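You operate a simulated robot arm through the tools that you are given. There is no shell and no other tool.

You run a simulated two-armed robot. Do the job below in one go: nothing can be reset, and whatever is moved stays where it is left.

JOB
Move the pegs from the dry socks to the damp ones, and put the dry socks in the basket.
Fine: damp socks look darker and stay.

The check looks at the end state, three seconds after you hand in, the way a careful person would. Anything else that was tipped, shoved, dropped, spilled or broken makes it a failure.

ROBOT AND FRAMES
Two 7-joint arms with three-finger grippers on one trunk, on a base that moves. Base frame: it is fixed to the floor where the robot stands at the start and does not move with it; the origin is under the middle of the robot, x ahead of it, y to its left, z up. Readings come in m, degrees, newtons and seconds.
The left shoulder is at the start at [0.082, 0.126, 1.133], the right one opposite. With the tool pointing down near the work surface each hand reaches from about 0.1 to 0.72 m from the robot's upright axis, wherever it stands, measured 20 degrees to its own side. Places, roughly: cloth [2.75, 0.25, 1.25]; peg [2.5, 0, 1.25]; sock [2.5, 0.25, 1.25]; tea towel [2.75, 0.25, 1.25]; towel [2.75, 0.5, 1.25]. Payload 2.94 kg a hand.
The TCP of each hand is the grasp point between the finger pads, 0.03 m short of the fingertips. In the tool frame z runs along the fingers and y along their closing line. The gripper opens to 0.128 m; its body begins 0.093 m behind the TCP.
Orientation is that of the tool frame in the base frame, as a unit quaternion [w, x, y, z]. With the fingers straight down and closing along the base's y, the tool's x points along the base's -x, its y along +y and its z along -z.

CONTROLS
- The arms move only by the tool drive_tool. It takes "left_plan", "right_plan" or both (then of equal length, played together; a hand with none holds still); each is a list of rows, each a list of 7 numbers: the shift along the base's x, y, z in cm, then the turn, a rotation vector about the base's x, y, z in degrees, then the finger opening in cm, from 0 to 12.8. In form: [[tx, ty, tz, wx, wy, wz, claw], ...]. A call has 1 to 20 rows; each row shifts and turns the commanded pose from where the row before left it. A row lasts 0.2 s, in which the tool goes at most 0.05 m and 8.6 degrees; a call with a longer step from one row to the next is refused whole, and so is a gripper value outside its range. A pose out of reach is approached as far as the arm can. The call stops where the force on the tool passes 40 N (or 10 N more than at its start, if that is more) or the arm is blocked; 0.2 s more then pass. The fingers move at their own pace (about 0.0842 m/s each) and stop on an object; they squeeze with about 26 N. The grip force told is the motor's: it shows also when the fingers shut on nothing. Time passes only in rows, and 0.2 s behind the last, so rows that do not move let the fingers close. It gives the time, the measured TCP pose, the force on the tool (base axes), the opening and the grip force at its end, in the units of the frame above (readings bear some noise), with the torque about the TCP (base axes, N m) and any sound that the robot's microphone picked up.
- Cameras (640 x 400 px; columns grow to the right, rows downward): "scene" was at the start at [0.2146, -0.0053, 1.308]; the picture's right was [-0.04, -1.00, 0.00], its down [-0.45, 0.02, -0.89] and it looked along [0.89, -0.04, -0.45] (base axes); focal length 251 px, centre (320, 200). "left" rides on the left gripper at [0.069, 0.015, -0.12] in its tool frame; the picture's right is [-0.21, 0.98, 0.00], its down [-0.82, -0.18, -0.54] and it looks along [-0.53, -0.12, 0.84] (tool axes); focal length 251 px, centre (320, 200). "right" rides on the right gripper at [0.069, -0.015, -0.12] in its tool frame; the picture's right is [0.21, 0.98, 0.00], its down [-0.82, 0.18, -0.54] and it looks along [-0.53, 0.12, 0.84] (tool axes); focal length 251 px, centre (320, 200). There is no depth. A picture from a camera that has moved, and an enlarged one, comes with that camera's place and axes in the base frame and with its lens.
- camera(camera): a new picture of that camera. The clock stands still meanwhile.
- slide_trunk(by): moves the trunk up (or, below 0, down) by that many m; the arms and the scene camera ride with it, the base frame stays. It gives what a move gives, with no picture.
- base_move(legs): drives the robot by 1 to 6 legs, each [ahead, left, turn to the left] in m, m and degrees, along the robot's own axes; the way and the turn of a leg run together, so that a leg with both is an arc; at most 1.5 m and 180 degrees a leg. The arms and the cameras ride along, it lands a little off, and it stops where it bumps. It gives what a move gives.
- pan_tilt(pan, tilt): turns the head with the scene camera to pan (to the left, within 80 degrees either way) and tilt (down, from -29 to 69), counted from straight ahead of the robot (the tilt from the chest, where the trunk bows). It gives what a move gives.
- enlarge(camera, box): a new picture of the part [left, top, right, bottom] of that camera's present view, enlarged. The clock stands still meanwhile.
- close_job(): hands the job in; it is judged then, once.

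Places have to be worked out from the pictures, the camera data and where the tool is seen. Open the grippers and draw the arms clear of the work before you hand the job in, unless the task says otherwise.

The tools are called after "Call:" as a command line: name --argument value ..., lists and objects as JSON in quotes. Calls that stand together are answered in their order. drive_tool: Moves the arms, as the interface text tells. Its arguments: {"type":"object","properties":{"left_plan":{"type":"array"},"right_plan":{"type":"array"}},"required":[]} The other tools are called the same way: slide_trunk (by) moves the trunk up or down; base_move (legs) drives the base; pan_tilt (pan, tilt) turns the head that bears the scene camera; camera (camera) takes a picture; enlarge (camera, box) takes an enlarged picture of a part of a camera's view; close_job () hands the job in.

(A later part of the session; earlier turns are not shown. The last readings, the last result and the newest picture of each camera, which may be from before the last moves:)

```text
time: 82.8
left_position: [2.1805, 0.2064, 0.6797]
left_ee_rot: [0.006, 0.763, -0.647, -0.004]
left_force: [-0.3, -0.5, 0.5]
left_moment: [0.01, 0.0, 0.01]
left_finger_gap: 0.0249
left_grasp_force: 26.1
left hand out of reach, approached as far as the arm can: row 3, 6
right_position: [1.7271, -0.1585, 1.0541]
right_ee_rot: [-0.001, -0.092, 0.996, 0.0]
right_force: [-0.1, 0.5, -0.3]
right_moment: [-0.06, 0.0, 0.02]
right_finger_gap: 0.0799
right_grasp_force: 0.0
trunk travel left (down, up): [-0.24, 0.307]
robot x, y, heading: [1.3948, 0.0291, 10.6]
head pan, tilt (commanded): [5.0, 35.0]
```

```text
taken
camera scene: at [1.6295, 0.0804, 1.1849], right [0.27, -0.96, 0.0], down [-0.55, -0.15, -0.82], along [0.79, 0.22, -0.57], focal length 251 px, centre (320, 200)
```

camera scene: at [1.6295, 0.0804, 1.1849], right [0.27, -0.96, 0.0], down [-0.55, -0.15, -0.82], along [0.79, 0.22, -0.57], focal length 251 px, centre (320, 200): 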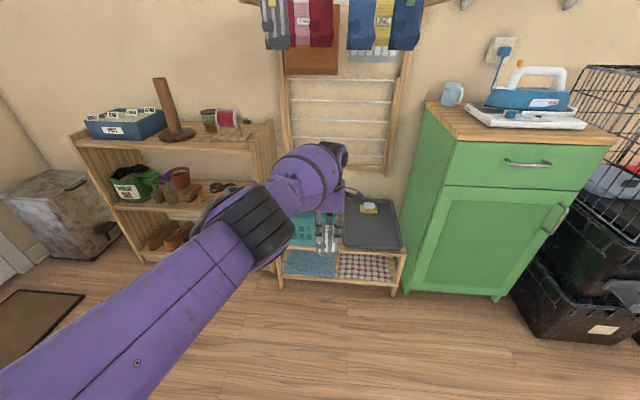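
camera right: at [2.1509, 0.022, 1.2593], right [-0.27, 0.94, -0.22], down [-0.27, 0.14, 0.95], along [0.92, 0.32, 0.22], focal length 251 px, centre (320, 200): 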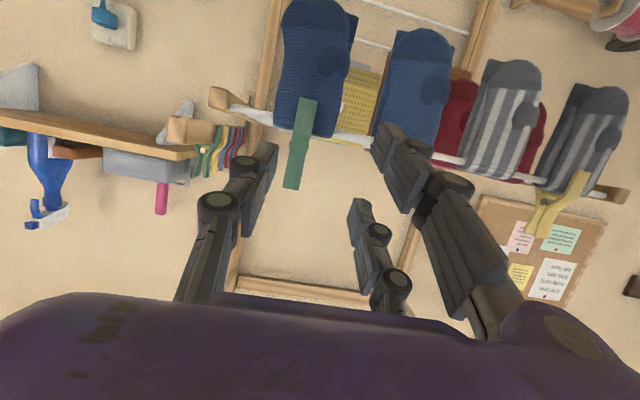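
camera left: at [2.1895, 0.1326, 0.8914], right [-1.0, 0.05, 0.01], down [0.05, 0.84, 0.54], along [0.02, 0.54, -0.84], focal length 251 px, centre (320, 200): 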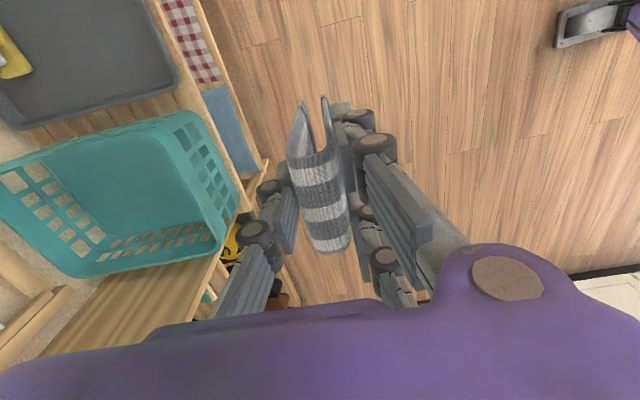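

The sock hangs at z≈0.57–0.69, above the basket rim. I strafe 0.11 m left and drive ahead 0.26 m, then check the position before going over the basket.

Call:
base_move --legs '[[0.0, 0.11, 0.0], [0.24, 0.0, 0.0]]'

Call:
camera --camera "scene"

Call:
camera --camera "left"

```text
time: 85.8
left_position: [2.3986, 0.3544, 0.6818]
left_ee_rot: [0.006, 0.762, -0.648, -0.005]
left_force: [0.3, -0.5, 0.3]
left_moment: [0.03, 0.02, -0.02]
left_finger_gap: 0.0249
left_grasp_force: 26.4
right_position: [1.944, -0.0092, 1.0557]
right_ee_rot: [0.001, -0.09, 0.996, 0.0]
right_force: [0.1, 0.3, -0.1]
right_moment: [-0.01, 0.0, 0.01]
right_finger_gap: 0.08
right_grasp_force: 0.1
trunk travel left (down, up): [-0.24, 0.307]
robot x, y, heading: [1.6152, 0.1775, 10.2]
head pan, tilt (commanded): [5.0, 35.0]
```

```text
taken
camera scene: at [1.847, 0.2291, 1.1849], right [0.26, -0.96, 0.0], down [-0.55, -0.15, -0.82], along [0.79, 0.22, -0.57], focal length 251 px, centre (320, 200)
```

scene: 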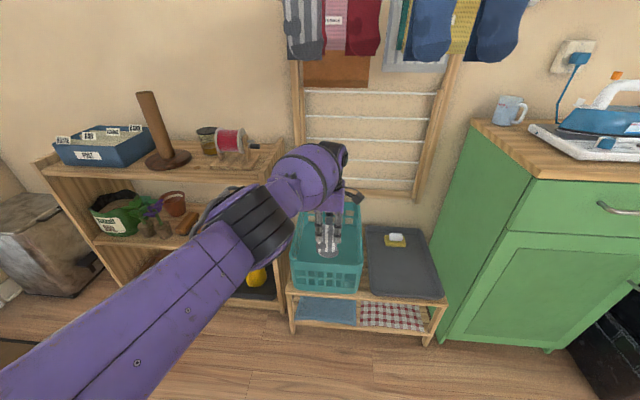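

```text
taken
camera left: at [2.3977, 0.2831, 0.8009], right [-1.0, 0.05, 0.01], down [0.05, 0.84, 0.54], along [0.02, 0.54, -0.84], focal length 251 px, centre (320, 200)
```

left: 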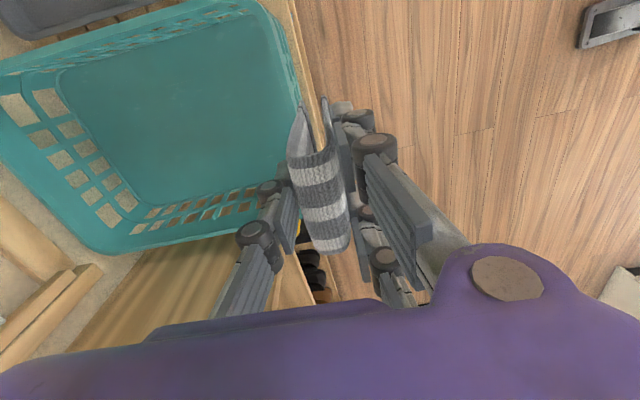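

The hand is just short of the front rim and laterally centred on the basket. I drive ahead another 0.145 m to bring the sock over the inside.

Call:
base_move --legs '[[0.145, 0.0, 0.0]]'

Call:
camera --camera "left"

Call:
camera --camera "scene"

```text
time: 87.1
left_position: [2.5401, 0.3805, 0.6805]
left_ee_rot: [0.005, 0.762, -0.648, -0.005]
left_force: [0.6, 0.7, -0.7]
left_moment: [0.0, 0.01, -0.01]
left_finger_gap: 0.025
left_grasp_force: 26.5
right_position: [2.0857, 0.0153, 1.0558]
right_ee_rot: [0.001, -0.09, 0.996, 0.0]
right_force: [0.2, 0.0, 0.2]
right_moment: [0.02, 0.04, 0.0]
right_finger_gap: 0.0801
right_grasp_force: 0.1
trunk travel left (down, up): [-0.24, 0.307]
robot x, y, heading: [1.7563, 0.2033, 10.3]
head pan, tilt (commanded): [5.0, 35.0]
```

```text
taken
camera left: at [2.5384, 0.3076, 0.8007], right [-1.0, 0.06, 0.01], down [0.05, 0.84, 0.54], along [0.02, 0.54, -0.84], focal length 251 px, centre (320, 200)
```

left: 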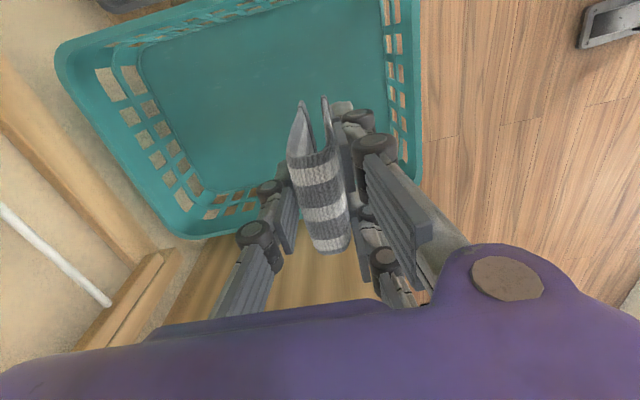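

```text
taken
camera scene: at [1.9878, 0.2544, 1.1849], right [0.26, -0.96, 0.0], down [-0.55, -0.15, -0.82], along [0.79, 0.22, -0.57], focal length 251 px, centre (320, 200)
```

scene: 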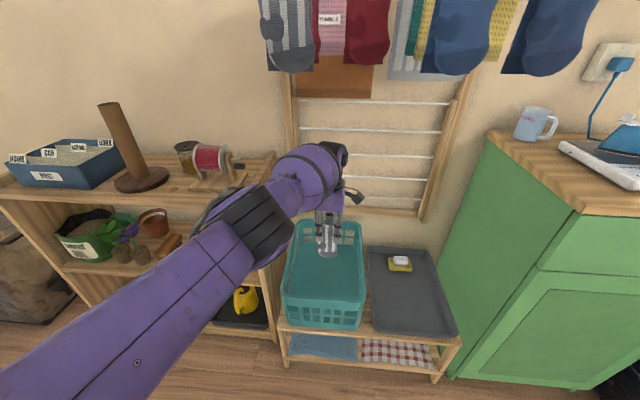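

The sock is over the middle of the basket. I lower it about 9.5 cm into the basket, watching the force.

Call:
drive_tool --left_plan '[[0, 0, -1.5, 0, 0, 0, 0.5], [0, 0, -1.5, 0, 0, 0, 0.5], [0, 0, -1.5, 0, 0, 0, 0.5], [0, 0, -1.5, 0, 0, 0, 0.5], [0, 0, -1.5, 0, 0, 0, 0.5], [0, 0, -1.5, 0, 0, 0, 0.5], [0, 0, 0, 0, 0, 0, 0.5]]'

Call:
camera --camera "scene"

Call:
camera --camera "left"

```text
time: 88.7
left_position: [2.5187, 0.3845, 0.5937]
left_ee_rot: [0.005, 0.761, -0.649, -0.004]
left_force: [-0.4, -0.1, -1.2]
left_moment: [0.02, 0.0, -0.04]
left_finger_gap: 0.0252
left_grasp_force: 25.6
left hand out of reach, approached as far as the arm can: row 2, 3, 4, 5, 6
right_position: [2.0842, 0.0153, 1.0563]
right_ee_rot: [0.0, -0.09, 0.996, 0.001]
right_force: [-0.5, 0.8, 0.3]
right_moment: [-0.01, 0.02, 0.0]
right_finger_gap: 0.0802
right_grasp_force: 0.0
trunk travel left (down, up): [-0.24, 0.307]
robot x, y, heading: [1.7538, 0.2096, 9.9]
head pan, tilt (commanded): [5.0, 35.0]
```

```text
taken
camera scene: at [1.9869, 0.2542, 1.1851], right [0.26, -0.96, 0.0], down [-0.55, -0.15, -0.82], along [0.79, 0.22, -0.57], focal length 251 px, centre (320, 200)
```

scene: 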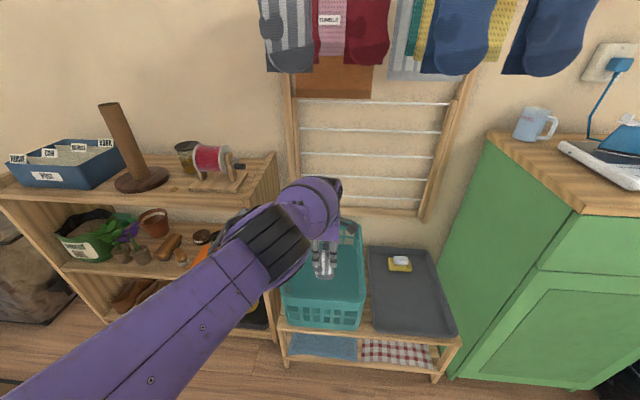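

```text
taken
camera left: at [2.5177, 0.3122, 0.7139], right [-1.0, 0.06, 0.01], down [0.05, 0.84, 0.54], along [0.02, 0.54, -0.84], focal length 251 px, centre (320, 200)
```

left: 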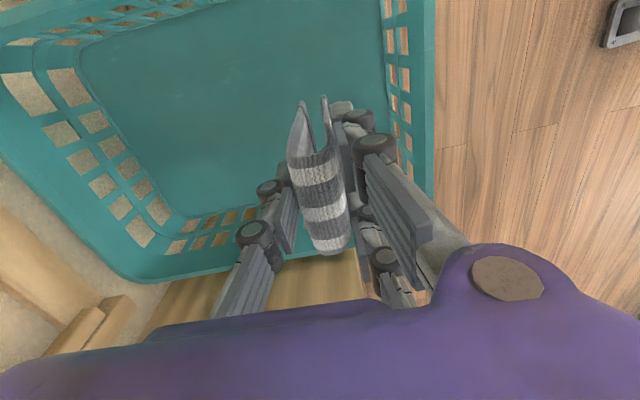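

The sock's toe is now below the rim, about 10 cm inside the front. I lower 4 cm more to shorten the drop, then look again.

Call:
drive_tool --left_plan '[[0.3, 0, -1.0, 0, 0, 0, 0.5], [0.3, 0, -1.0, 0, 0, 0, 0.5], [0.3, 0, -1.0, 0, 0, 0, 0.5], [0.3, 0, -1.0, 0, 0, 0, 0.5], [0, 0, 0, 0, 0, 0, 0.5]]'

Call:
enlarge --camera "scene" --box '[200, 150, 460, 380]'

```text
time: 89.9
left_position: [2.5058, 0.3912, 0.558]
left_ee_rot: [0.005, 0.762, -0.648, -0.005]
left_force: [0.1, -0.9, -0.4]
left_moment: [0.01, 0.02, -0.02]
left_finger_gap: 0.0252
left_grasp_force: 26.2
left hand out of reach, approached as far as the arm can: row 1, 2, 3, 4
right_position: [2.0837, 0.0146, 1.0557]
right_ee_rot: [0.001, -0.09, 0.996, 0.001]
right_force: [-0.2, 0.1, -0.6]
right_moment: [-0.01, 0.0, 0.01]
right_finger_gap: 0.0798
right_grasp_force: 0.1
trunk travel left (down, up): [-0.24, 0.307]
robot x, y, heading: [1.7538, 0.2077, 10.4]
head pan, tilt (commanded): [5.0, 35.0]
```

```text
1.74 times, centred on (330, 265) of scene
camera zoom: at [1.987, 0.2543, 1.185], right [0.26, -0.96, 0.0], down [-0.55, -0.15, -0.82], along [0.79, 0.22, -0.57], focal length 436 px, centre (303, 87)
```

zoom: 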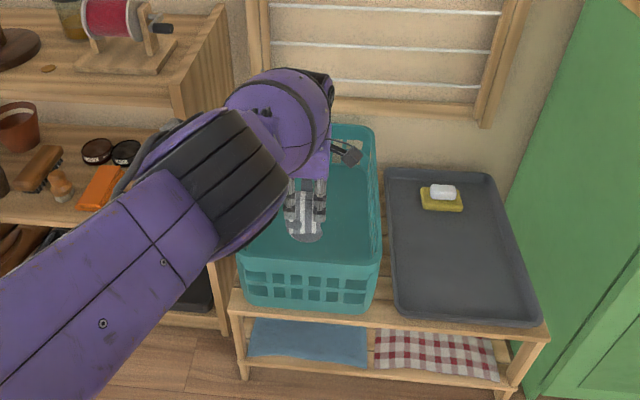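

The sock hangs well inside the basket with its toe at z≈0.44. I open the fingers to drop it in.

Call:
drive_tool --left_plan '[[0, 0, 0, 0, 0, 0, 3.5], [0, 0, 0, 0, 0, 0, 5.0], [0, 0, 0, 0, 0, 0, 5.0], [0, 0, 0, 0, 0, 0, 5.0], [0, 0, 0, 0, 0, 0, 5.0]]'

Call:
camera --camera "left"

Call:
enlarge --camera "scene" --box '[200, 150, 460, 380]'

```text
time: 91.1
left_position: [2.5053, 0.3904, 0.5581]
left_ee_rot: [0.005, 0.762, -0.648, -0.004]
left_force: [-0.3, 0.1, 0.0]
left_moment: [-0.02, -0.04, -0.01]
left_finger_gap: 0.0501
left_grasp_force: 0.1
right_position: [2.0849, 0.0154, 1.0558]
right_ee_rot: [0.001, -0.089, 0.996, 0.0]
right_force: [-0.7, 0.6, -0.6]
right_moment: [-0.02, 0.0, -0.02]
right_finger_gap: 0.0799
right_grasp_force: 0.0
trunk travel left (down, up): [-0.24, 0.307]
robot x, y, heading: [1.7511, 0.2037, 10.4]
head pan, tilt (commanded): [5.0, 35.0]
```

```text
taken
camera left: at [2.505, 0.3193, 0.6783], right [-1.0, 0.06, 0.01], down [0.05, 0.84, 0.54], along [0.02, 0.54, -0.84], focal length 251 px, centre (320, 200)
```

left: 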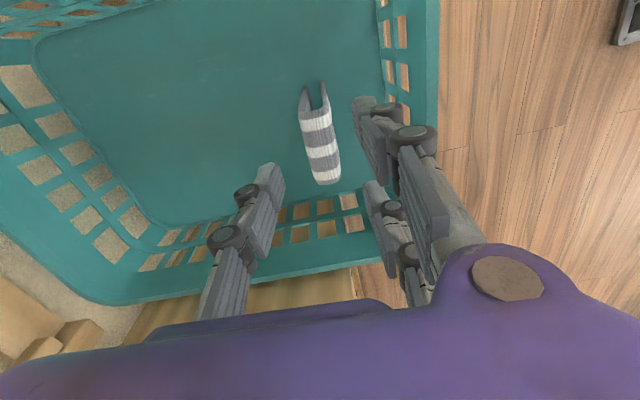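

```text
1.74 times, centred on (330, 265) of scene
camera zoom: at [1.987, 0.2543, 1.185], right [0.26, -0.96, 0.0], down [-0.55, -0.15, -0.82], along [0.79, 0.22, -0.57], focal length 436 px, centre (303, 87)
```

zoom: 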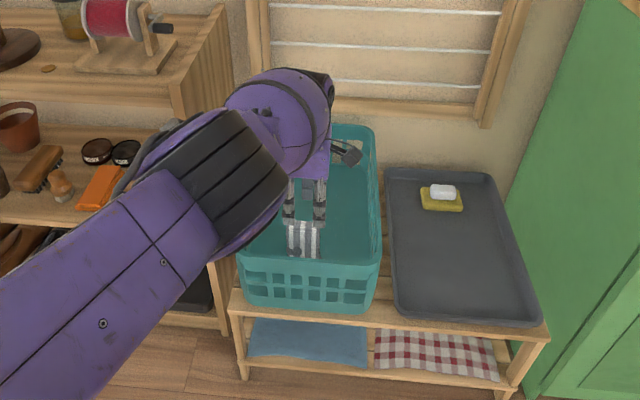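

The striped sock is in the basket, standing upright. I raise the hand above the rim and back the base away.

Call:
drive_tool --left_plan '[[0, 0, 1.2, 0, 0, 0, 5.0], [0, 0, 1.2, 0, 0, 0, 5.0], [0, 0, 1.2, 0, 0, 0, 5.0], [0, 0, 1.2, 0, 0, 0, 5.0], [0, 0, 1.2, 0, 0, 0, 5.0], [0, 0, 0, 0, 0, 0, 5.0]]'

Call:
base_move --legs '[[-0.5, 0.0, 0.0]]'

Call:
camera --camera "scene"

```text
time: 92.5
left_position: [2.5227, 0.3903, 0.6128]
left_ee_rot: [0.004, 0.762, -0.648, -0.006]
left_force: [-0.9, 0.1, 0.3]
left_moment: [0.0, -0.04, -0.02]
left_finger_gap: 0.0497
left_grasp_force: 0.1
left hand out of reach, approached as far as the arm can: row 1, 2, 3, 4, 5
right_position: [2.0839, 0.0154, 1.0556]
right_ee_rot: [0.001, -0.09, 0.996, 0.0]
right_force: [0.4, 0.1, -0.6]
right_moment: [0.0, -0.04, -0.01]
right_finger_gap: 0.0801
right_grasp_force: 0.1
trunk travel left (down, up): [-0.24, 0.307]
robot x, y, heading: [1.7532, 0.2052, 10.5]
head pan, tilt (commanded): [5.0, 35.0]
```

```text
time: 95.5
left_position: [2.0285, 0.3004, 0.6125]
left_ee_rot: [0.006, 0.761, -0.648, -0.005]
left_force: [0.5, -0.2, 0.8]
left_moment: [0.03, -0.01, 0.0]
left_finger_gap: 0.0498
left_grasp_force: 0.1
right_position: [1.5888, -0.0746, 1.0568]
right_ee_rot: [0.001, -0.089, 0.996, 0.0]
right_force: [-1.1, 0.2, -0.5]
right_moment: [0.0, 0.01, 0.01]
right_finger_gap: 0.08
right_grasp_force: 0.0
trunk travel left (down, up): [-0.24, 0.307]
robot x, y, heading: [1.2577, 0.1147, 10.1]
head pan, tilt (commanded): [5.0, 35.0]
```

```text
taken
camera scene: at [1.4922, 0.1646, 1.1851], right [0.26, -0.97, 0.0], down [-0.55, -0.15, -0.82], along [0.79, 0.21, -0.57], focal length 251 px, centre (320, 200)
```

scene: 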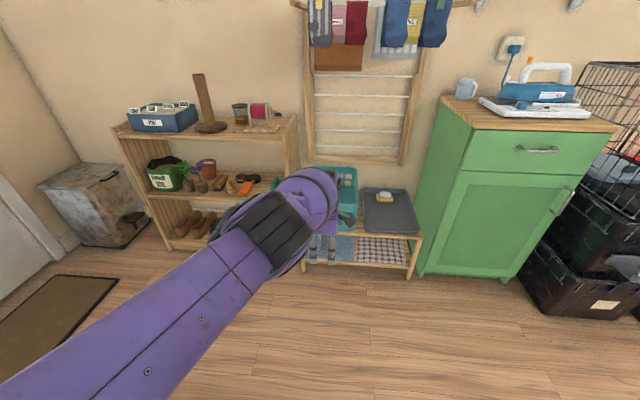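

The hand is clear of the bench and in free floor space. I raise the trunk again, then look at how the left arm rode along.

Call:
slide_trunk --by 0.3

Call:
pan_tilt --pan 5 --tilt 25

Call:
camera --camera "scene"

```text
time: 98.5
left_position: [2.0536, 0.3038, 1.2972]
left_ee_rot: [-0.184, 0.74, -0.63, 0.15]
left_force: [-0.1, 0.2, -0.4]
left_moment: [-0.02, -0.04, 0.0]
left_finger_gap: 0.05
left_grasp_force: 0.0
right_position: [1.5902, -0.0741, 1.356]
right_ee_rot: [0.0, -0.089, 0.996, 0.0]
right_force: [0.5, 0.1, -0.4]
right_moment: [0.03, -0.02, 0.01]
right_finger_gap: 0.08
right_grasp_force: 0.0
trunk travel left (down, up): [-0.54, 0.007]
robot x, y, heading: [1.258, 0.1162, 10.4]
head pan, tilt (commanded): [5.0, 35.0]
```

```text
time: 99.2
left_position: [2.0537, 0.3045, 1.2973]
left_ee_rot: [-0.185, 0.739, -0.63, 0.15]
left_force: [0.0, -0.9, -0.3]
left_moment: [-0.01, 0.04, 0.0]
left_finger_gap: 0.05
left_grasp_force: 0.1
right_position: [1.5884, -0.075, 1.3559]
right_ee_rot: [0.0, -0.089, 0.996, 0.0]
right_force: [0.3, -0.4, 0.6]
right_moment: [0.03, 0.02, -0.03]
right_finger_gap: 0.0801
right_grasp_force: 0.0
trunk travel left (down, up): [-0.54, 0.007]
robot x, y, heading: [1.2623, 0.1175, 10.0]
head pan, tilt (commanded): [5.0, 25.0]
```

```text
taken
camera scene: at [1.3575, 0.1408, 1.5195], right [0.26, -0.97, 0.0], down [-0.41, -0.11, -0.91], along [0.87, 0.24, -0.42], focal length 251 px, centre (320, 200)
```

scene: 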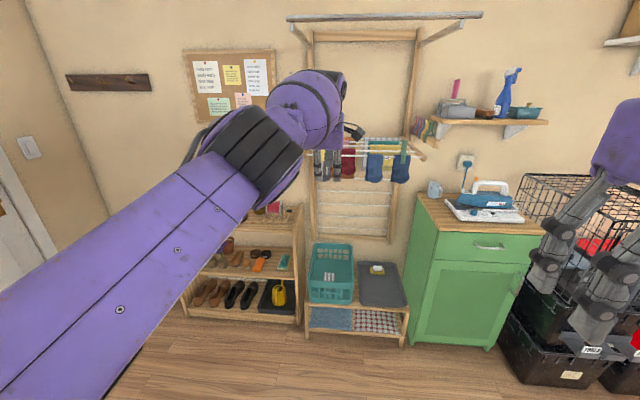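

The left arm is stretched nearly straight, which explains why it could not draw back. In free space I move the hand right and back to let the elbow bend again.

Call:
drive_tool --left_plan '[[0.2, -3.5, -0.5, 0, 0, 0, 6.0], [0.0, -3.5, -0.5, 0, 0, 0, 6.0], [-0.5, -3.5, -0.5, 0, 0, 0, 6.0], [-1.0, -3.0, -0.5, 0, 0, 0, 6.0], [-2.0, -2.0, -0.5, 0, 0, 0, 6.0], [-2.5, 0, -0.5, 0, 0, 0, 6.0]]'

Call:
camera --camera "scene"

```text
time: 100.6
left_position: [2.0295, 0.1417, 1.2755]
left_ee_rot: [-0.186, 0.74, -0.628, 0.15]
left_force: [-0.2, 0.4, -0.4]
left_moment: [0.03, -0.01, 0.01]
left_finger_gap: 0.0599
left_grasp_force: 0.0
left hand out of reach, approached as far as the arm can: row 2, 4, 5, 6
right_position: [1.5895, -0.0741, 1.3552]
right_ee_rot: [0.001, -0.089, 0.996, 0.001]
right_force: [0.5, 0.1, 0.5]
right_moment: [0.02, -0.02, 0.0]
right_finger_gap: 0.0801
right_grasp_force: 0.0
trunk travel left (down, up): [-0.54, 0.007]
robot x, y, heading: [1.2593, 0.12, 10.0]
head pan, tilt (commanded): [5.0, 25.0]
```

```text
taken
camera scene: at [1.357, 0.1409, 1.5196], right [0.26, -0.97, 0.0], down [-0.41, -0.11, -0.91], along [0.87, 0.24, -0.42], focal length 251 px, centre (320, 200)
```

scene: 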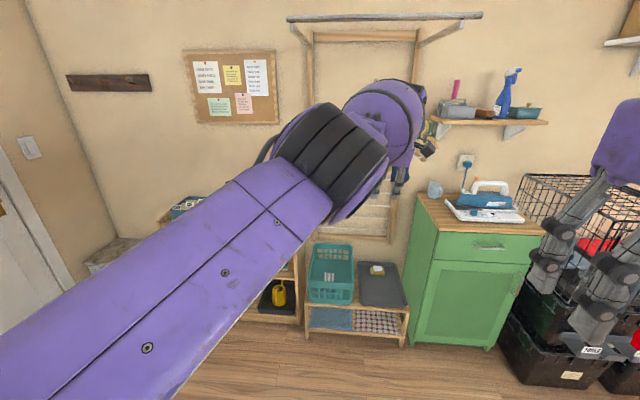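

The shoulder-to-wrist distance is shrinking slightly, so the elbow is starting to bend. I keep drawing the hand back.

Call:
drive_tool --left_plan '[[-2.0, -0.4, -0.5, 0, 0, 0, 6.0], [-2.0, -0.4, -0.5, 0, 0, 0, 6.0], [-2.0, -0.4, -0.5, 0, 0, 0, 6.0], [-2.0, -0.4, -0.5, 0, 0, 0, 6.0], [-2.0, -0.4, -0.5, 0, 0, 0, 6.0], [-2.0, -0.4, -0.5, 0, 0, 0, 6.0], [-2.0, -0.4, 0, 0, 0, 0, 6.0], [-2.0, -0.4, 0, 0, 0, 0, 6.0]]'

Call:
camera --camera "scene"

```text
time: 102.4
left_position: [2.0013, 0.0606, 1.27]
left_ee_rot: [-0.185, 0.739, -0.63, 0.151]
left_force: [-0.3, 0.6, 0.8]
left_moment: [0.02, 0.0, 0.02]
left_finger_gap: 0.0601
left_grasp_force: 0.2
left hand out of reach, approached as far as the arm can: row 1, 2, 3, 4, 5, 6, 7, 8
right_position: [1.5881, -0.074, 1.3554]
right_ee_rot: [0.001, -0.089, 0.996, 0.0]
right_force: [-0.2, 0.3, 0.0]
right_moment: [0.01, 0.0, 0.01]
right_finger_gap: 0.0801
right_grasp_force: 0.0
trunk travel left (down, up): [-0.54, 0.007]
robot x, y, heading: [1.259, 0.1132, 10.2]
head pan, tilt (commanded): [5.0, 25.0]
```

```text
taken
camera scene: at [1.3568, 0.1403, 1.5196], right [0.26, -0.97, 0.0], down [-0.41, -0.11, -0.91], along [0.87, 0.24, -0.42], focal length 251 px, centre (320, 200)
```

scene: 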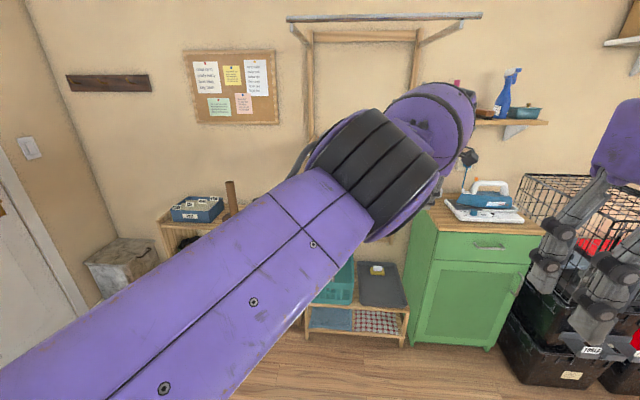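

It still slides sideways on the stretched-arm limit. I try a downward move, across the arm's line, which should let the elbow fold.

Call:
drive_tool --left_plan '[[0, 0, -3, 0, 0, 0, 6.0], [0, 0, -3, 0, 0, 0, 6.0], [0, 0, -3, 0, 0, 0, 6.0], [0, 0, -3, 0, 0, 0, 6.0], [0, 0, -3, 0, 0, 0, 6.0], [0, 0, -3, 0, 0, 0, 6.0]]'

Call:
drive_tool --left_plan '[[-1.5, 0, 0, 0, 0, 0, 6.0], [-1.5, 0, 0, 0, 0, 0, 6.0], [-1.5, 0, 0, 0, 0, 0, 6.0]]'

Call:
camera --camera "scene"

```text
time: 103.8
left_position: [2.0126, 0.0592, 1.0898]
left_ee_rot: [-0.185, 0.739, -0.63, 0.151]
left_force: [0.0, 0.1, 1.1]
left_moment: [-0.02, -0.01, 0.04]
left_finger_gap: 0.0599
left_grasp_force: 0.1
left hand out of reach, approached as far as the arm can: row 1, 3
right_position: [1.5904, -0.0739, 1.3556]
right_ee_rot: [0.0, -0.09, 0.996, 0.0]
right_force: [-0.8, -0.1, 0.1]
right_moment: [-0.01, 0.03, 0.0]
right_finger_gap: 0.0799
right_grasp_force: 0.0
trunk travel left (down, up): [-0.54, 0.007]
robot x, y, heading: [1.258, 0.1194, 10.4]
head pan, tilt (commanded): [5.0, 25.0]
```

```text
time: 104.6
left_position: [2.006, 0.0473, 1.0879]
left_ee_rot: [-0.185, 0.739, -0.63, 0.151]
left_force: [-0.1, 0.1, -0.2]
left_moment: [0.03, -0.01, -0.02]
left_finger_gap: 0.0599
left_grasp_force: 0.1
left hand out of reach, approached as far as the arm can: row 1, 2, 3
right_position: [1.5893, -0.0747, 1.3546]
right_ee_rot: [0.001, -0.089, 0.996, 0.001]
right_force: [0.0, 0.3, 0.3]
right_moment: [-0.01, 0.01, 0.05]
right_finger_gap: 0.0799
right_grasp_force: 0.0
trunk travel left (down, up): [-0.54, 0.007]
robot x, y, heading: [1.2565, 0.1142, 10.0]
head pan, tilt (commanded): [5.0, 25.0]
```

```text
taken
camera scene: at [1.357, 0.1406, 1.5196], right [0.26, -0.97, 0.0], down [-0.41, -0.11, -0.91], along [0.87, 0.24, -0.42], focal length 251 px, centre (320, 200)
```

scene: 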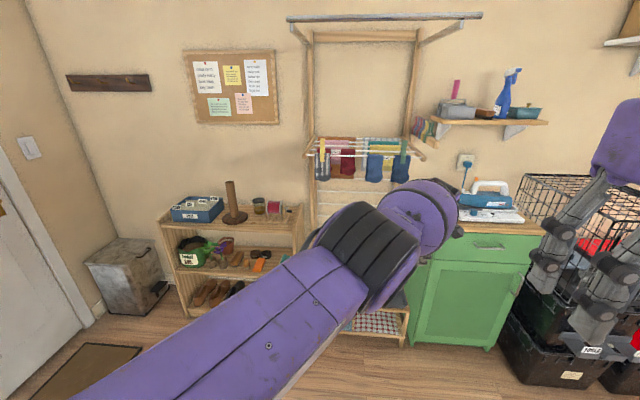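

Pulling back is still refused here. I try the opposite tangents, left and up, followed by a small pull, to find the direction in which the elbow folds.

Call:
drive_tool --left_plan '[[0.3, 3.5, 0, 0, 0, 0, 6.0], [0.3, 3.5, 0, 0, 0, 0, 6.0], [0, 3.5, 0, 0, 0, 0, 6.0], [0, 3.5, 0, 0, 0, 0, 6.0], [-1.5, 0, 0, 0, 0, 0, 6.0], [-1.5, 0, 0, 0, 0, 0, 6.0]]'

Call:
drive_tool --left_plan '[[0, 0, 3, 0, 0, 0, 6.0], [0, 0, 3, 0, 0, 0, 6.0], [0, 0, 3, 0, 0, 0, 6.0], [-1.5, 0, 0, 0, 0, 0, 6.0], [-1.5, 0, 0, 0, 0, 0, 6.0]]'

```text
time: 106.0
left_position: [2.0465, 0.172, 1.0822]
left_ee_rot: [-0.185, 0.739, -0.63, 0.15]
left_force: [-0.1, -0.4, 0.8]
left_moment: [0.0, 0.01, 0.03]
left_finger_gap: 0.06
left_grasp_force: 0.1
left hand out of reach, approached as far as the arm can: row 1, 2, 3, 4, 5, 6
right_position: [1.5883, -0.0735, 1.3541]
right_ee_rot: [0.0, -0.089, 0.996, 0.0]
right_force: [0.4, -0.9, -0.7]
right_moment: [0.02, -0.02, 0.03]
right_finger_gap: 0.0799
right_grasp_force: 0.0
trunk travel left (down, up): [-0.54, 0.007]
robot x, y, heading: [1.2577, 0.1143, 10.3]
head pan, tilt (commanded): [5.0, 25.0]
```

```text
time: 107.2
left_position: [2.0486, 0.1702, 1.174]
left_ee_rot: [-0.186, 0.739, -0.63, 0.151]
left_force: [0.6, -0.5, -0.8]
left_moment: [0.03, -0.01, 0.02]
left_finger_gap: 0.0598
left_grasp_force: 0.0
left hand out of reach, approached as far as the arm can: row 2, 4, 5
right_position: [1.5896, -0.0748, 1.3576]
right_ee_rot: [0.0, -0.089, 0.996, -0.001]
right_force: [-0.3, 0.2, 0.0]
right_moment: [0.0, -0.02, -0.02]
right_finger_gap: 0.0799
right_grasp_force: 0.1
trunk travel left (down, up): [-0.54, 0.007]
robot x, y, heading: [1.2565, 0.1139, 10.1]
head pan, tilt (commanded): [5.0, 25.0]
```

The hand still stays on the stretched-arm limit. I look at the left arm itself with the head turned toward it.

Call:
pan_tilt --pan 30 --tilt 40

Call:
camera --camera "scene"

```text
time: 108.1
left_position: [2.0498, 0.1712, 1.1747]
left_ee_rot: [-0.186, 0.74, -0.629, 0.15]
left_force: [-0.1, 0.0, 0.2]
left_moment: [0.0, -0.01, 0.0]
left_finger_gap: 0.06
left_grasp_force: 0.0
right_position: [1.5899, -0.0743, 1.3551]
right_ee_rot: [0.001, -0.089, 0.996, 0.001]
right_force: [0.6, -0.4, -0.1]
right_moment: [-0.01, -0.01, 0.0]
right_finger_gap: 0.0797
right_grasp_force: 0.1
trunk travel left (down, up): [-0.54, 0.007]
robot x, y, heading: [1.2571, 0.1191, 10.3]
head pan, tilt (commanded): [30.0, 40.0]
```

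```text
taken
camera scene: at [1.3333, 0.1714, 1.4963], right [0.64, -0.76, 0.0], down [-0.49, -0.41, -0.77], along [0.59, 0.49, -0.64], focal length 251 px, centre (320, 200)
```

scene: 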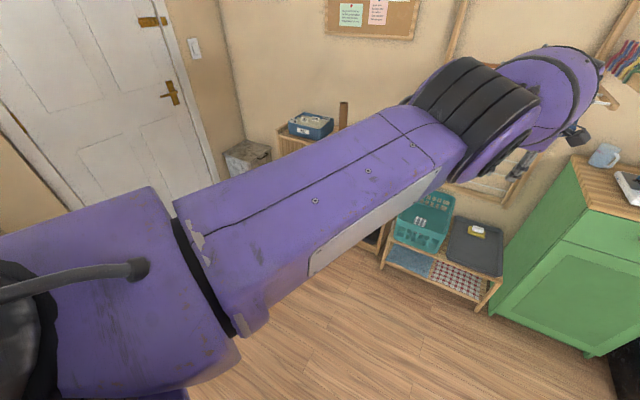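

The arm is indeed nearly straight. I try undoing some of the tool's yaw, which loads the wrist, to see whether the arm frees itself.

Call:
drive_tool --left_plan '[[0, 0, 0, 0, 0, -8, 6.0], [0, 0, 0, 0, 0, -8, 6.0], [0, 0, 0, 0, 0, -8, 6.0], [0, 0, 0, 0, 0, -8, 6.0], [0, 0, 0, 0, 0, -8, 6.0], [-1.5, 0, 0, 0, 0, 0, 6.0], [-1.5, 0, 0, 0, 0, 0, 6.0], [-1.5, 0, 0, 0, 0, 0, 6.0]]'

Call:
camera --camera "scene"

```text
time: 109.9
left_position: [2.0499, 0.1706, 1.1749]
left_ee_rot: [0.122, -0.48, 0.844, -0.205]
left_force: [0.0, -0.7, 0.0]
left_moment: [0.01, -0.02, 0.01]
left_finger_gap: 0.0601
left_grasp_force: 0.0
left hand out of reach, approached as far as the arm can: row 1, 5, 6, 7, 8
right_position: [1.588, -0.0738, 1.3552]
right_ee_rot: [0.0, -0.09, 0.996, 0.001]
right_force: [-1.0, -0.6, -0.2]
right_moment: [0.0, -0.01, 0.01]
right_finger_gap: 0.0798
right_grasp_force: 0.1
trunk travel left (down, up): [-0.54, 0.007]
robot x, y, heading: [1.2607, 0.1171, 10.1]
head pan, tilt (commanded): [30.0, 40.0]
```

```text
taken
camera scene: at [1.3332, 0.1716, 1.4962], right [0.65, -0.76, 0.0], down [-0.49, -0.41, -0.77], along [0.59, 0.49, -0.64], focal length 251 px, centre (320, 200)
```

scene: 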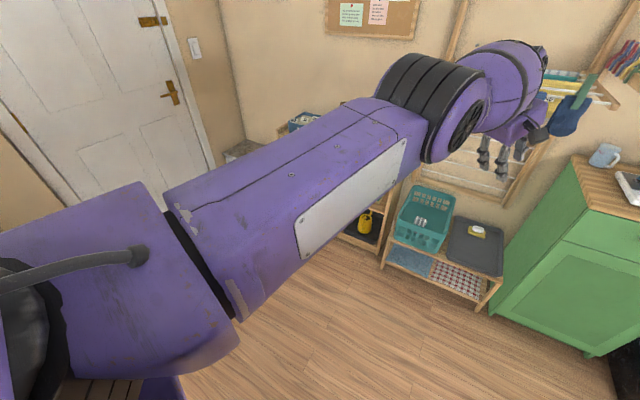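

Call:
drive_tool --left_plan '[[0, 0, -3, 0, 0, 0, 6.0], [0, 0, -3, 0, 0, 0, 6.0], [0, 0, -3, 0, 0, 0, 6.0], [0, 0, -3, 0, 0, 0, 6.0], [-2, -0.4, 0, 0, 0, 0, 6.0], [-2, -0.4, 0, 0, 0, 0, 6.0]]'

Call:
drive_tool --left_plan '[[0, 0, 0, 0, 0, -8, 6.0], [0, 0, 0, 0, 0, -8, 6.0], [0, 0, 0, 0, 0, -8, 6.0], [0, 0, 0, 0, 0, -8, 6.0], [0, 0, 0, 0, 0, -8, 6.0], [0, 0, 0, 0, 0, -8, 6.0], [-2, -0.4, 0, 0, 0, 0, 6.0], [-2, -0.4, 0, 0, 0, 0, 6.0]]'

Call:
camera --camera "scene"

```text
time: 111.3
left_position: [2.0441, 0.1648, 1.0523]
left_ee_rot: [0.122, -0.479, 0.845, -0.204]
left_force: [-0.5, 0.7, -0.5]
left_moment: [0.0, 0.0, -0.01]
left_finger_gap: 0.0602
left_grasp_force: 0.0
left hand out of reach, approached as far as the arm can: row 4, 5, 6
right_position: [1.5896, -0.0741, 1.3549]
right_ee_rot: [0.001, -0.089, 0.996, 0.0]
right_force: [0.5, -0.3, 0.7]
right_moment: [0.0, 0.0, 0.03]
right_finger_gap: 0.08
right_grasp_force: 0.1
trunk travel left (down, up): [-0.54, 0.007]
robot x, y, heading: [1.2625, 0.1161, 10.1]
head pan, tilt (commanded): [30.0, 40.0]
```

```text
time: 113.1
left_position: [1.9758, 0.1521, 1.069]
left_ee_rot: [0.027, -0.094, 0.967, -0.237]
left_force: [-0.3, -0.4, -0.2]
left_moment: [0.03, -0.05, -0.02]
left_finger_gap: 0.0598
left_grasp_force: 0.0
left hand out of reach, approached as far as the arm can: row 1, 2, 3, 4, 5, 6, 7, 8
right_position: [1.5897, -0.0746, 1.3558]
right_ee_rot: [0.001, -0.089, 0.996, 0.0]
right_force: [-0.1, -0.1, 0.5]
right_moment: [0.01, 0.01, -0.01]
right_finger_gap: 0.0802
right_grasp_force: 0.0
trunk travel left (down, up): [-0.54, 0.007]
robot x, y, heading: [1.2604, 0.112, 10.4]
head pan, tilt (commanded): [30.0, 40.0]
```

```text
taken
camera scene: at [1.3332, 0.1713, 1.4962], right [0.65, -0.76, 0.0], down [-0.49, -0.41, -0.77], along [0.59, 0.49, -0.64], focal length 251 px, centre (320, 200)
```

scene: 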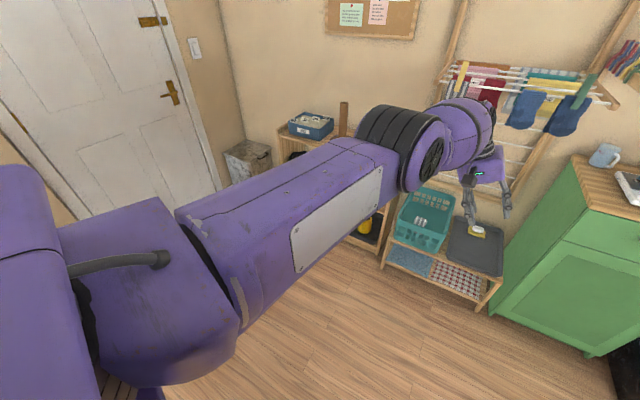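

The arm has freed itself: the hand came back 7 cm and the elbow is bending. I level the tool to point straight down and draw it back further.

Call:
drive_tool --left_plan '[[-1.0, -0.2, 0, 6.75, 1.45, 0, 6.0], [-1.0, -0.2, 0, 6.75, 1.45, 0, 6.0], [-1.0, -0.2, 0, 6.75, 1.45, 0, 6.0], [-1.0, -0.2, 0, 6.75, 1.45, 0, 6.0], [-2.5, 0.5, 0.5, 0, 0, 0, 6.0], [-2.5, 0.5, 0.5, 0, 0, 0, 6.0], [-2.5, 0.5, 0.5, 0, 0, 0, 6.0], [-2.5, 0.5, 0.5, 0, 0, 0, 6.0]]'

Call:
camera --camera "scene"

```text
time: 114.9
left_position: [1.9389, 0.144, 1.0686]
left_ee_rot: [0.0, -0.098, 0.995, 0.0]
left_force: [-0.6, 0.3, 0.8]
left_moment: [-0.01, 0.0, -0.01]
left_finger_gap: 0.0601
left_grasp_force: 0.0
left hand out of reach, approached as far as the arm can: row 1, 5, 6, 7, 8
right_position: [1.5904, -0.0752, 1.3549]
right_ee_rot: [0.001, -0.088, 0.996, 0.001]
right_force: [0.0, -0.1, 0.7]
right_moment: [0.04, 0.0, 0.02]
right_finger_gap: 0.08
right_grasp_force: 0.0
trunk travel left (down, up): [-0.54, 0.007]
robot x, y, heading: [1.2583, 0.1158, 10.0]
head pan, tilt (commanded): [30.0, 40.0]
```

```text
taken
camera scene: at [1.3331, 0.1716, 1.4962], right [0.65, -0.76, 0.0], down [-0.49, -0.41, -0.77], along [0.59, 0.49, -0.64], focal length 251 px, centre (320, 200)
```

scene: 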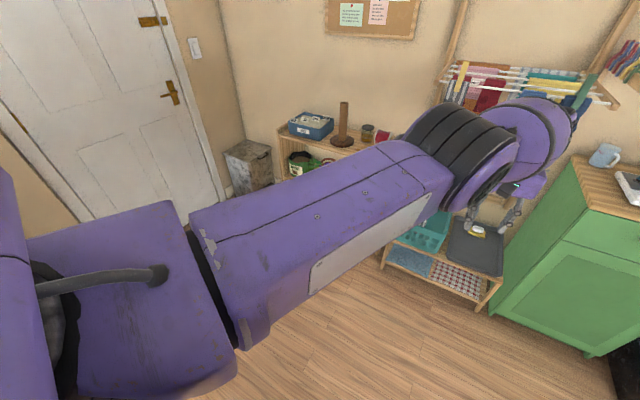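

The left arm stays locked straight, so I'll use the right arm, still bent, for the blue sock. First I swing the straight left arm round to the left, over free floor, out of the way.

Call:
drive_tool --left_plan '[[0.63, 4.66, 0, 0, 0, 4.15, 6], [0.29, 4.68, 0, 0, 0, 4.15, 6], [-0.05, 4.67, 0, 0, 0, 4.15, 6], [-0.39, 4.63, 0, 0, 0, 4.15, 6], [-0.72, 4.58, 0, 0, 0, 4.15, 6], [-1.05, 4.49, 0, 0, 0, 4.15, 6], [-1.36, 4.39, 0, 0, 0, 4.15, 6], [-1.68, 4.26, 0, 0, 0, 4.15, 6], [-1.97, 4.11, 0, 0, 0, 4.15, 6], [-2.26, 3.94, 0, 0, 0, 4.15, 6]]'

Call:
camera --camera "scene"

```text
time: 117.1
left_position: [1.8949, 0.5994, 1.0667]
left_ee_rot: [0.0, -0.443, 0.896, -0.001]
left_force: [-0.3, 0.4, -0.3]
left_moment: [-0.03, 0.01, 0.0]
left_finger_gap: 0.0602
left_grasp_force: 0.2
left hand out of reach, approached as far as the arm can: row 1, 2, 3, 4, 5, 6, 7, 8, 9, 10
right_position: [1.5883, -0.073, 1.3557]
right_ee_rot: [0.002, -0.089, 0.996, 0.0]
right_force: [-0.1, 0.7, 0.2]
right_moment: [-0.04, -0.05, -0.01]
right_finger_gap: 0.0799
right_grasp_force: 0.1
trunk travel left (down, up): [-0.54, 0.007]
robot x, y, heading: [1.2593, 0.1142, 10.5]
head pan, tilt (commanded): [30.0, 40.0]
```

```text
taken
camera scene: at [1.3324, 0.1732, 1.4962], right [0.65, -0.76, 0.0], down [-0.49, -0.42, -0.77], along [0.59, 0.49, -0.64], focal length 251 px, centre (320, 200)
```

scene: 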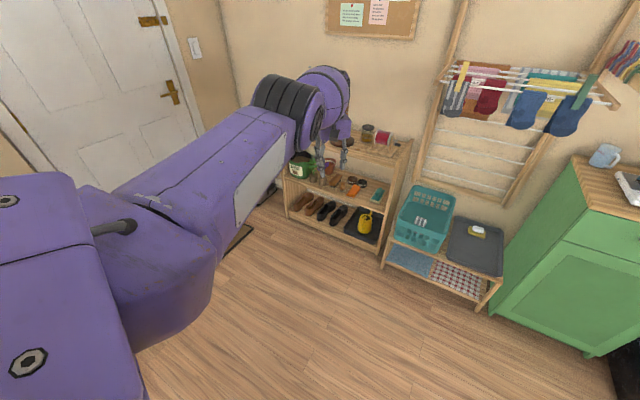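

Call:
drive_tool --left_plan '[[-2.52, 3.75, 0, 0, 0, 4.15, 6], [-2.79, 3.55, 0, 0, 0, 4.15, 6], [-3.01, 3.32, 0, 0, 0, 4.15, 6], [-3.24, 3.08, 0, 0, 0, 4.15, 6], [-3.44, 2.83, 0, 0, 0, 4.15, 6], [-3.62, 2.56, 0, 0, 0, 4.15, 6], [-3.78, 2.28, 0, 0, 0, 4.15, 6], [-3.92, 1.99, 0, 0, 0, 4.15, 6], [-4.04, 1.69, 0, 0, 0, 4.15, 6], [-4.14, 1.39, 0, 0, 0, 4.15, 6]]'

Call:
pan_tilt --pan 60 --tilt 35

Call:
camera --camera "scene"

```text
time: 119.3
left_position: [1.6065, 0.9189, 1.0596]
left_ee_rot: [0.0, 0.732, -0.681, 0.001]
left_force: [0.0, -0.5, -0.4]
left_moment: [-0.05, -0.02, -0.01]
left_finger_gap: 0.06
left_grasp_force: 0.2
left hand out of reach, approached as far as the arm can: row 1, 2, 3, 4, 5, 6, 7, 8, 9, 10
right_position: [1.5876, -0.0728, 1.3561]
right_ee_rot: [0.002, -0.089, 0.996, 0.0]
right_force: [-1.0, 0.5, 0.1]
right_moment: [0.02, -0.03, -0.01]
right_finger_gap: 0.0798
right_grasp_force: 0.0
trunk travel left (down, up): [-0.54, 0.007]
robot x, y, heading: [1.2546, 0.1187, 10.1]
head pan, tilt (commanded): [30.0, 40.0]
```

```text
time: 120.2
left_position: [1.6074, 0.9162, 1.0607]
left_ee_rot: [0.0, 0.732, -0.681, 0.0]
left_force: [-0.6, -0.3, 0.3]
left_moment: [0.03, 0.0, 0.03]
left_finger_gap: 0.0601
left_grasp_force: 0.1
right_position: [1.5891, -0.0744, 1.3551]
right_ee_rot: [0.001, -0.089, 0.996, 0.0]
right_force: [-0.2, 0.7, 0.1]
right_moment: [0.0, 0.0, 0.0]
right_finger_gap: 0.0798
right_grasp_force: 0.1
trunk travel left (down, up): [-0.54, 0.007]
robot x, y, heading: [1.2589, 0.1179, 10.4]
head pan, tilt (commanded): [60.0, 35.0]
```

```text
taken
camera scene: at [1.2982, 0.1994, 1.5038], right [0.94, -0.34, 0.0], down [-0.2, -0.54, -0.82], along [0.28, 0.77, -0.57], focal length 251 px, centre (320, 200)
```

scene: 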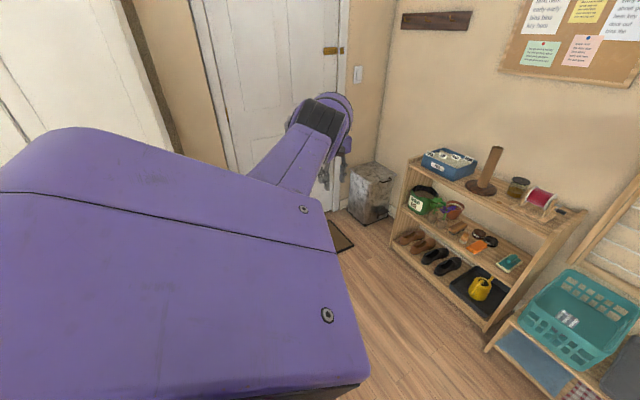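

The left arm now points well to the left over free floor. I test whether it can draw in from here.

Call:
drive_tool --left_plan '[[-0.86, -1.81, 0, 0, 0, 0, 6], [-0.86, -1.81, 0, 0, 0, 0, 6], [-0.86, -1.81, 0, 0, 0, 0, 6], [-0.86, -1.81, 0, 0, 0, 0, 6]]'

Call:
drive_tool --left_plan '[[0, 0, 3, 0, 0, 0, 6], [0, 0, 3, 0, 0, 0, 6], [0, 0, 3, 0, 0, 0, 6], [0, 0, 3, 0, 0, 0, 6], [0, 0, 3, 0, 0, 0, 6], [-0.86, -1.81, 0, 0, 0, 0, 6], [-0.86, -1.81, 0, 0, 0, 0, 6], [-0.86, -1.81, 0, 0, 0, 0, 6]]'

```text
time: 121.2
left_position: [1.6122, 0.9151, 1.0582]
left_ee_rot: [0.0, 0.732, -0.681, 0.0]
left_force: [-0.7, -0.5, 0.5]
left_moment: [0.05, 0.03, 0.0]
left_finger_gap: 0.0599
left_grasp_force: 0.2
left hand out of reach, approached as far as the arm can: row 1, 2, 3, 4
right_position: [1.5899, -0.0747, 1.3556]
right_ee_rot: [0.001, -0.088, 0.996, 0.0]
right_force: [0.0, -0.1, 0.1]
right_moment: [0.04, 0.02, 0.01]
right_finger_gap: 0.0799
right_grasp_force: 0.0
trunk travel left (down, up): [-0.54, 0.007]
robot x, y, heading: [1.2609, 0.1115, 10.3]
head pan, tilt (commanded): [60.0, 35.0]
```

```text
time: 123.0
left_position: [1.6076, 0.9126, 1.2067]
left_ee_rot: [-0.001, 0.732, -0.681, 0.001]
left_force: [0.3, -1.1, -0.2]
left_moment: [0.01, 0.01, -0.03]
left_finger_gap: 0.0599
left_grasp_force: 0.1
left hand out of reach, approached as far as the arm can: row 5, 6, 7, 8
right_position: [1.59, -0.0739, 1.3556]
right_ee_rot: [0.001, -0.09, 0.996, 0.0]
right_force: [0.0, 0.3, -0.4]
right_moment: [0.01, 0.0, 0.01]
right_finger_gap: 0.0798
right_grasp_force: 0.0
trunk travel left (down, up): [-0.54, 0.007]
robot x, y, heading: [1.2608, 0.112, 10.4]
head pan, tilt (commanded): [60.0, 35.0]
```

The left arm won't draw in, but there it is clear of everything, so I leave it. I drive the base so the dry blue sock lies about 0.60 m ahead and 0.07 m right of the robot's axis, well inside the right arm's reach.

Call:
base_move --legs '[[0.3, -0.065, 0.0], [0.239, 0.0, 0.0]]'

Call:
pan_tilt --pan 0 --tilt 25

Call:
camera --camera "scene"

```text
time: 126.4
left_position: [2.1435, 0.9419, 1.2064]
left_ee_rot: [-0.002, 0.732, -0.681, 0.0]
left_force: [0.5, -0.1, 0.4]
left_moment: [0.04, -0.02, -0.01]
left_finger_gap: 0.0601
left_grasp_force: 0.0
right_position: [2.123, -0.0451, 1.3564]
right_ee_rot: [0.002, -0.089, 0.996, 0.001]
right_force: [-0.5, 0.8, -0.2]
right_moment: [0.01, -0.04, -0.01]
right_finger_gap: 0.0801
right_grasp_force: 0.0
trunk travel left (down, up): [-0.54, 0.007]
robot x, y, heading: [1.7949, 0.145, 10.1]
head pan, tilt (commanded): [60.0, 35.0]
```

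```text
time: 127.7
left_position: [2.1438, 0.9419, 1.2063]
left_ee_rot: [0.0, 0.732, -0.682, -0.001]
left_force: [-0.9, -0.2, -0.2]
left_moment: [0.01, -0.02, 0.02]
left_finger_gap: 0.0598
left_grasp_force: 0.0
right_position: [2.1242, -0.0453, 1.3576]
right_ee_rot: [0.001, -0.088, 0.996, 0.0]
right_force: [0.4, 0.0, -0.8]
right_moment: [-0.04, 0.0, -0.01]
right_finger_gap: 0.0803
right_grasp_force: 0.1
trunk travel left (down, up): [-0.54, 0.007]
robot x, y, heading: [1.7934, 0.146, 9.9]
head pan, tilt (commanded): [0.0, 25.0]
```

```text
taken
camera scene: at [1.8944, 0.1629, 1.5195], right [0.18, -0.98, 0.0], down [-0.42, -0.07, -0.91], along [0.89, 0.16, -0.42], focal length 251 px, centre (320, 200)
```

scene: 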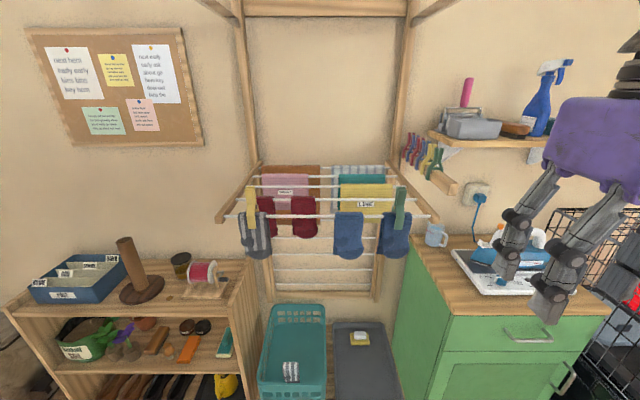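

Good clear view. I zoom in on the rack to check the pegs and compare the two red socks now that nothing hides them.

Call:
enlarge --camera "scene" --box '[220, 150, 440, 290]'

Call:
enlarge --camera "scene" --box '[236, 180, 332, 260]'

```text
2.86 times, centred on (330, 220) of scene
camera zoom: at [1.8944, 0.1629, 1.5195], right [0.18, -0.98, 0.0], down [-0.42, -0.07, -0.91], along [0.89, 0.16, -0.42], focal length 717 px, centre (291, 143)
```

zoom: 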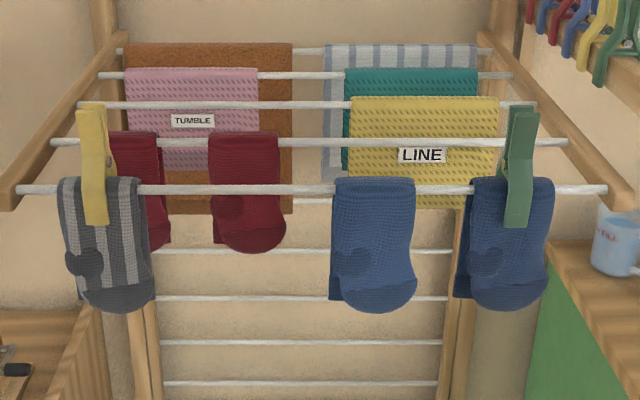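

```text
5.00 times, centred on (284, 220) of scene
camera zoom: at [1.8944, 0.1629, 1.5195], right [0.18, -0.98, 0.0], down [-0.42, -0.07, -0.91], along [0.89, 0.16, -0.42], focal length 1254 px, centre (500, 100)
```

zoom: 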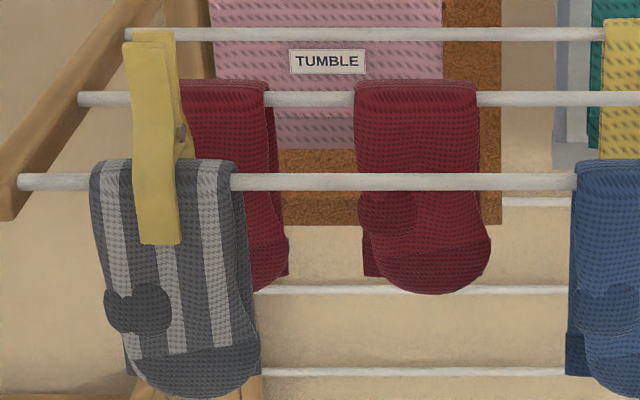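

Everything on the rack is in order and the red pair looks equally dark. I bring the right hand nearer and turn its tool −90° about the vertical, mirroring what worked before.

Call:
drive_tool --right_plan '[[0.814, 1.036, 0, 0, 0, -8.2, 6.0], [0.814, 1.036, 0, 0, 0, -8.2, 6.0], [0.814, 1.036, 0, 0, 0, -8.2, 6.0], [0.814, 1.036, 0, 0, 0, -8.2, 6.0], [0.814, 1.036, 0, 0, 0, -8.2, 6.0], [0.814, 1.036, 0, 0, 0, -8.2, 6.0], [0.814, 1.036, 0, 0, 0, -8.2, 6.0], [0.814, 1.036, 0, 0, 0, -8.2, 6.0], [0.814, 1.036, 0, 0, 0, -8.2, 6.0], [0.814, 1.036, 0, 0, 0, -8.2, 6.0], [0.814, 1.036, 0, 0, 0, -8.2, 6.0]]'

Call:
camera --camera "right"

Call:
camera --camera "scene"

```text
time: 130.1
left_position: [2.1439, 0.9413, 1.2057]
left_ee_rot: [-0.001, 0.732, -0.682, -0.001]
left_force: [0.8, 0.1, 0.5]
left_moment: [0.03, -0.01, -0.03]
left_finger_gap: 0.06
left_grasp_force: 0.1
right_position: [2.2149, 0.0701, 1.3554]
right_ee_rot: [0.001, 0.643, 0.766, 0.0]
right_force: [-0.5, 0.0, -0.2]
right_moment: [-0.02, -0.02, -0.03]
right_finger_gap: 0.0598
right_grasp_force: 0.0
trunk travel left (down, up): [-0.54, 0.007]
robot x, y, heading: [1.7924, 0.1472, 10.1]
head pan, tilt (commanded): [0.0, 25.0]
```

```text
taken
camera right: at [2.187, 0.1358, 1.4755], right [0.93, 0.38, 0.0], down [0.32, -0.78, 0.54], along [0.2, -0.5, -0.84], focal length 251 px, centre (320, 200)
```

right: 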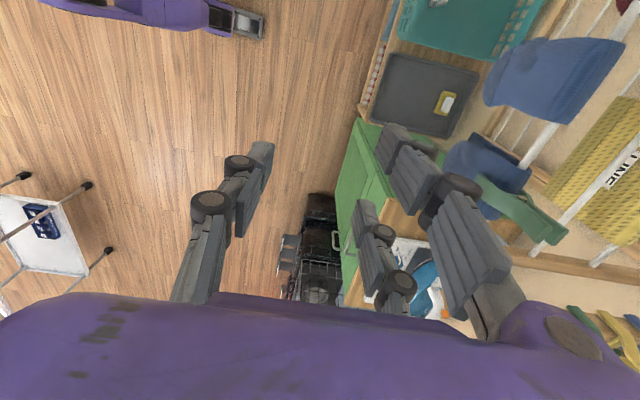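

```text
taken
camera scene: at [1.8947, 0.1635, 1.5195], right [0.18, -0.98, 0.0], down [-0.42, -0.07, -0.91], along [0.89, 0.16, -0.42], focal length 251 px, centre (320, 200)
```

scene: 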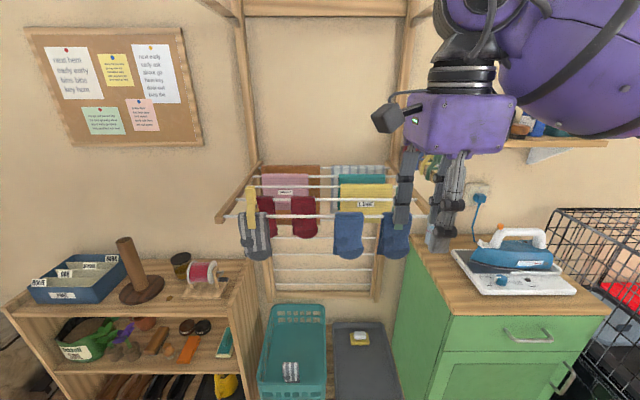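

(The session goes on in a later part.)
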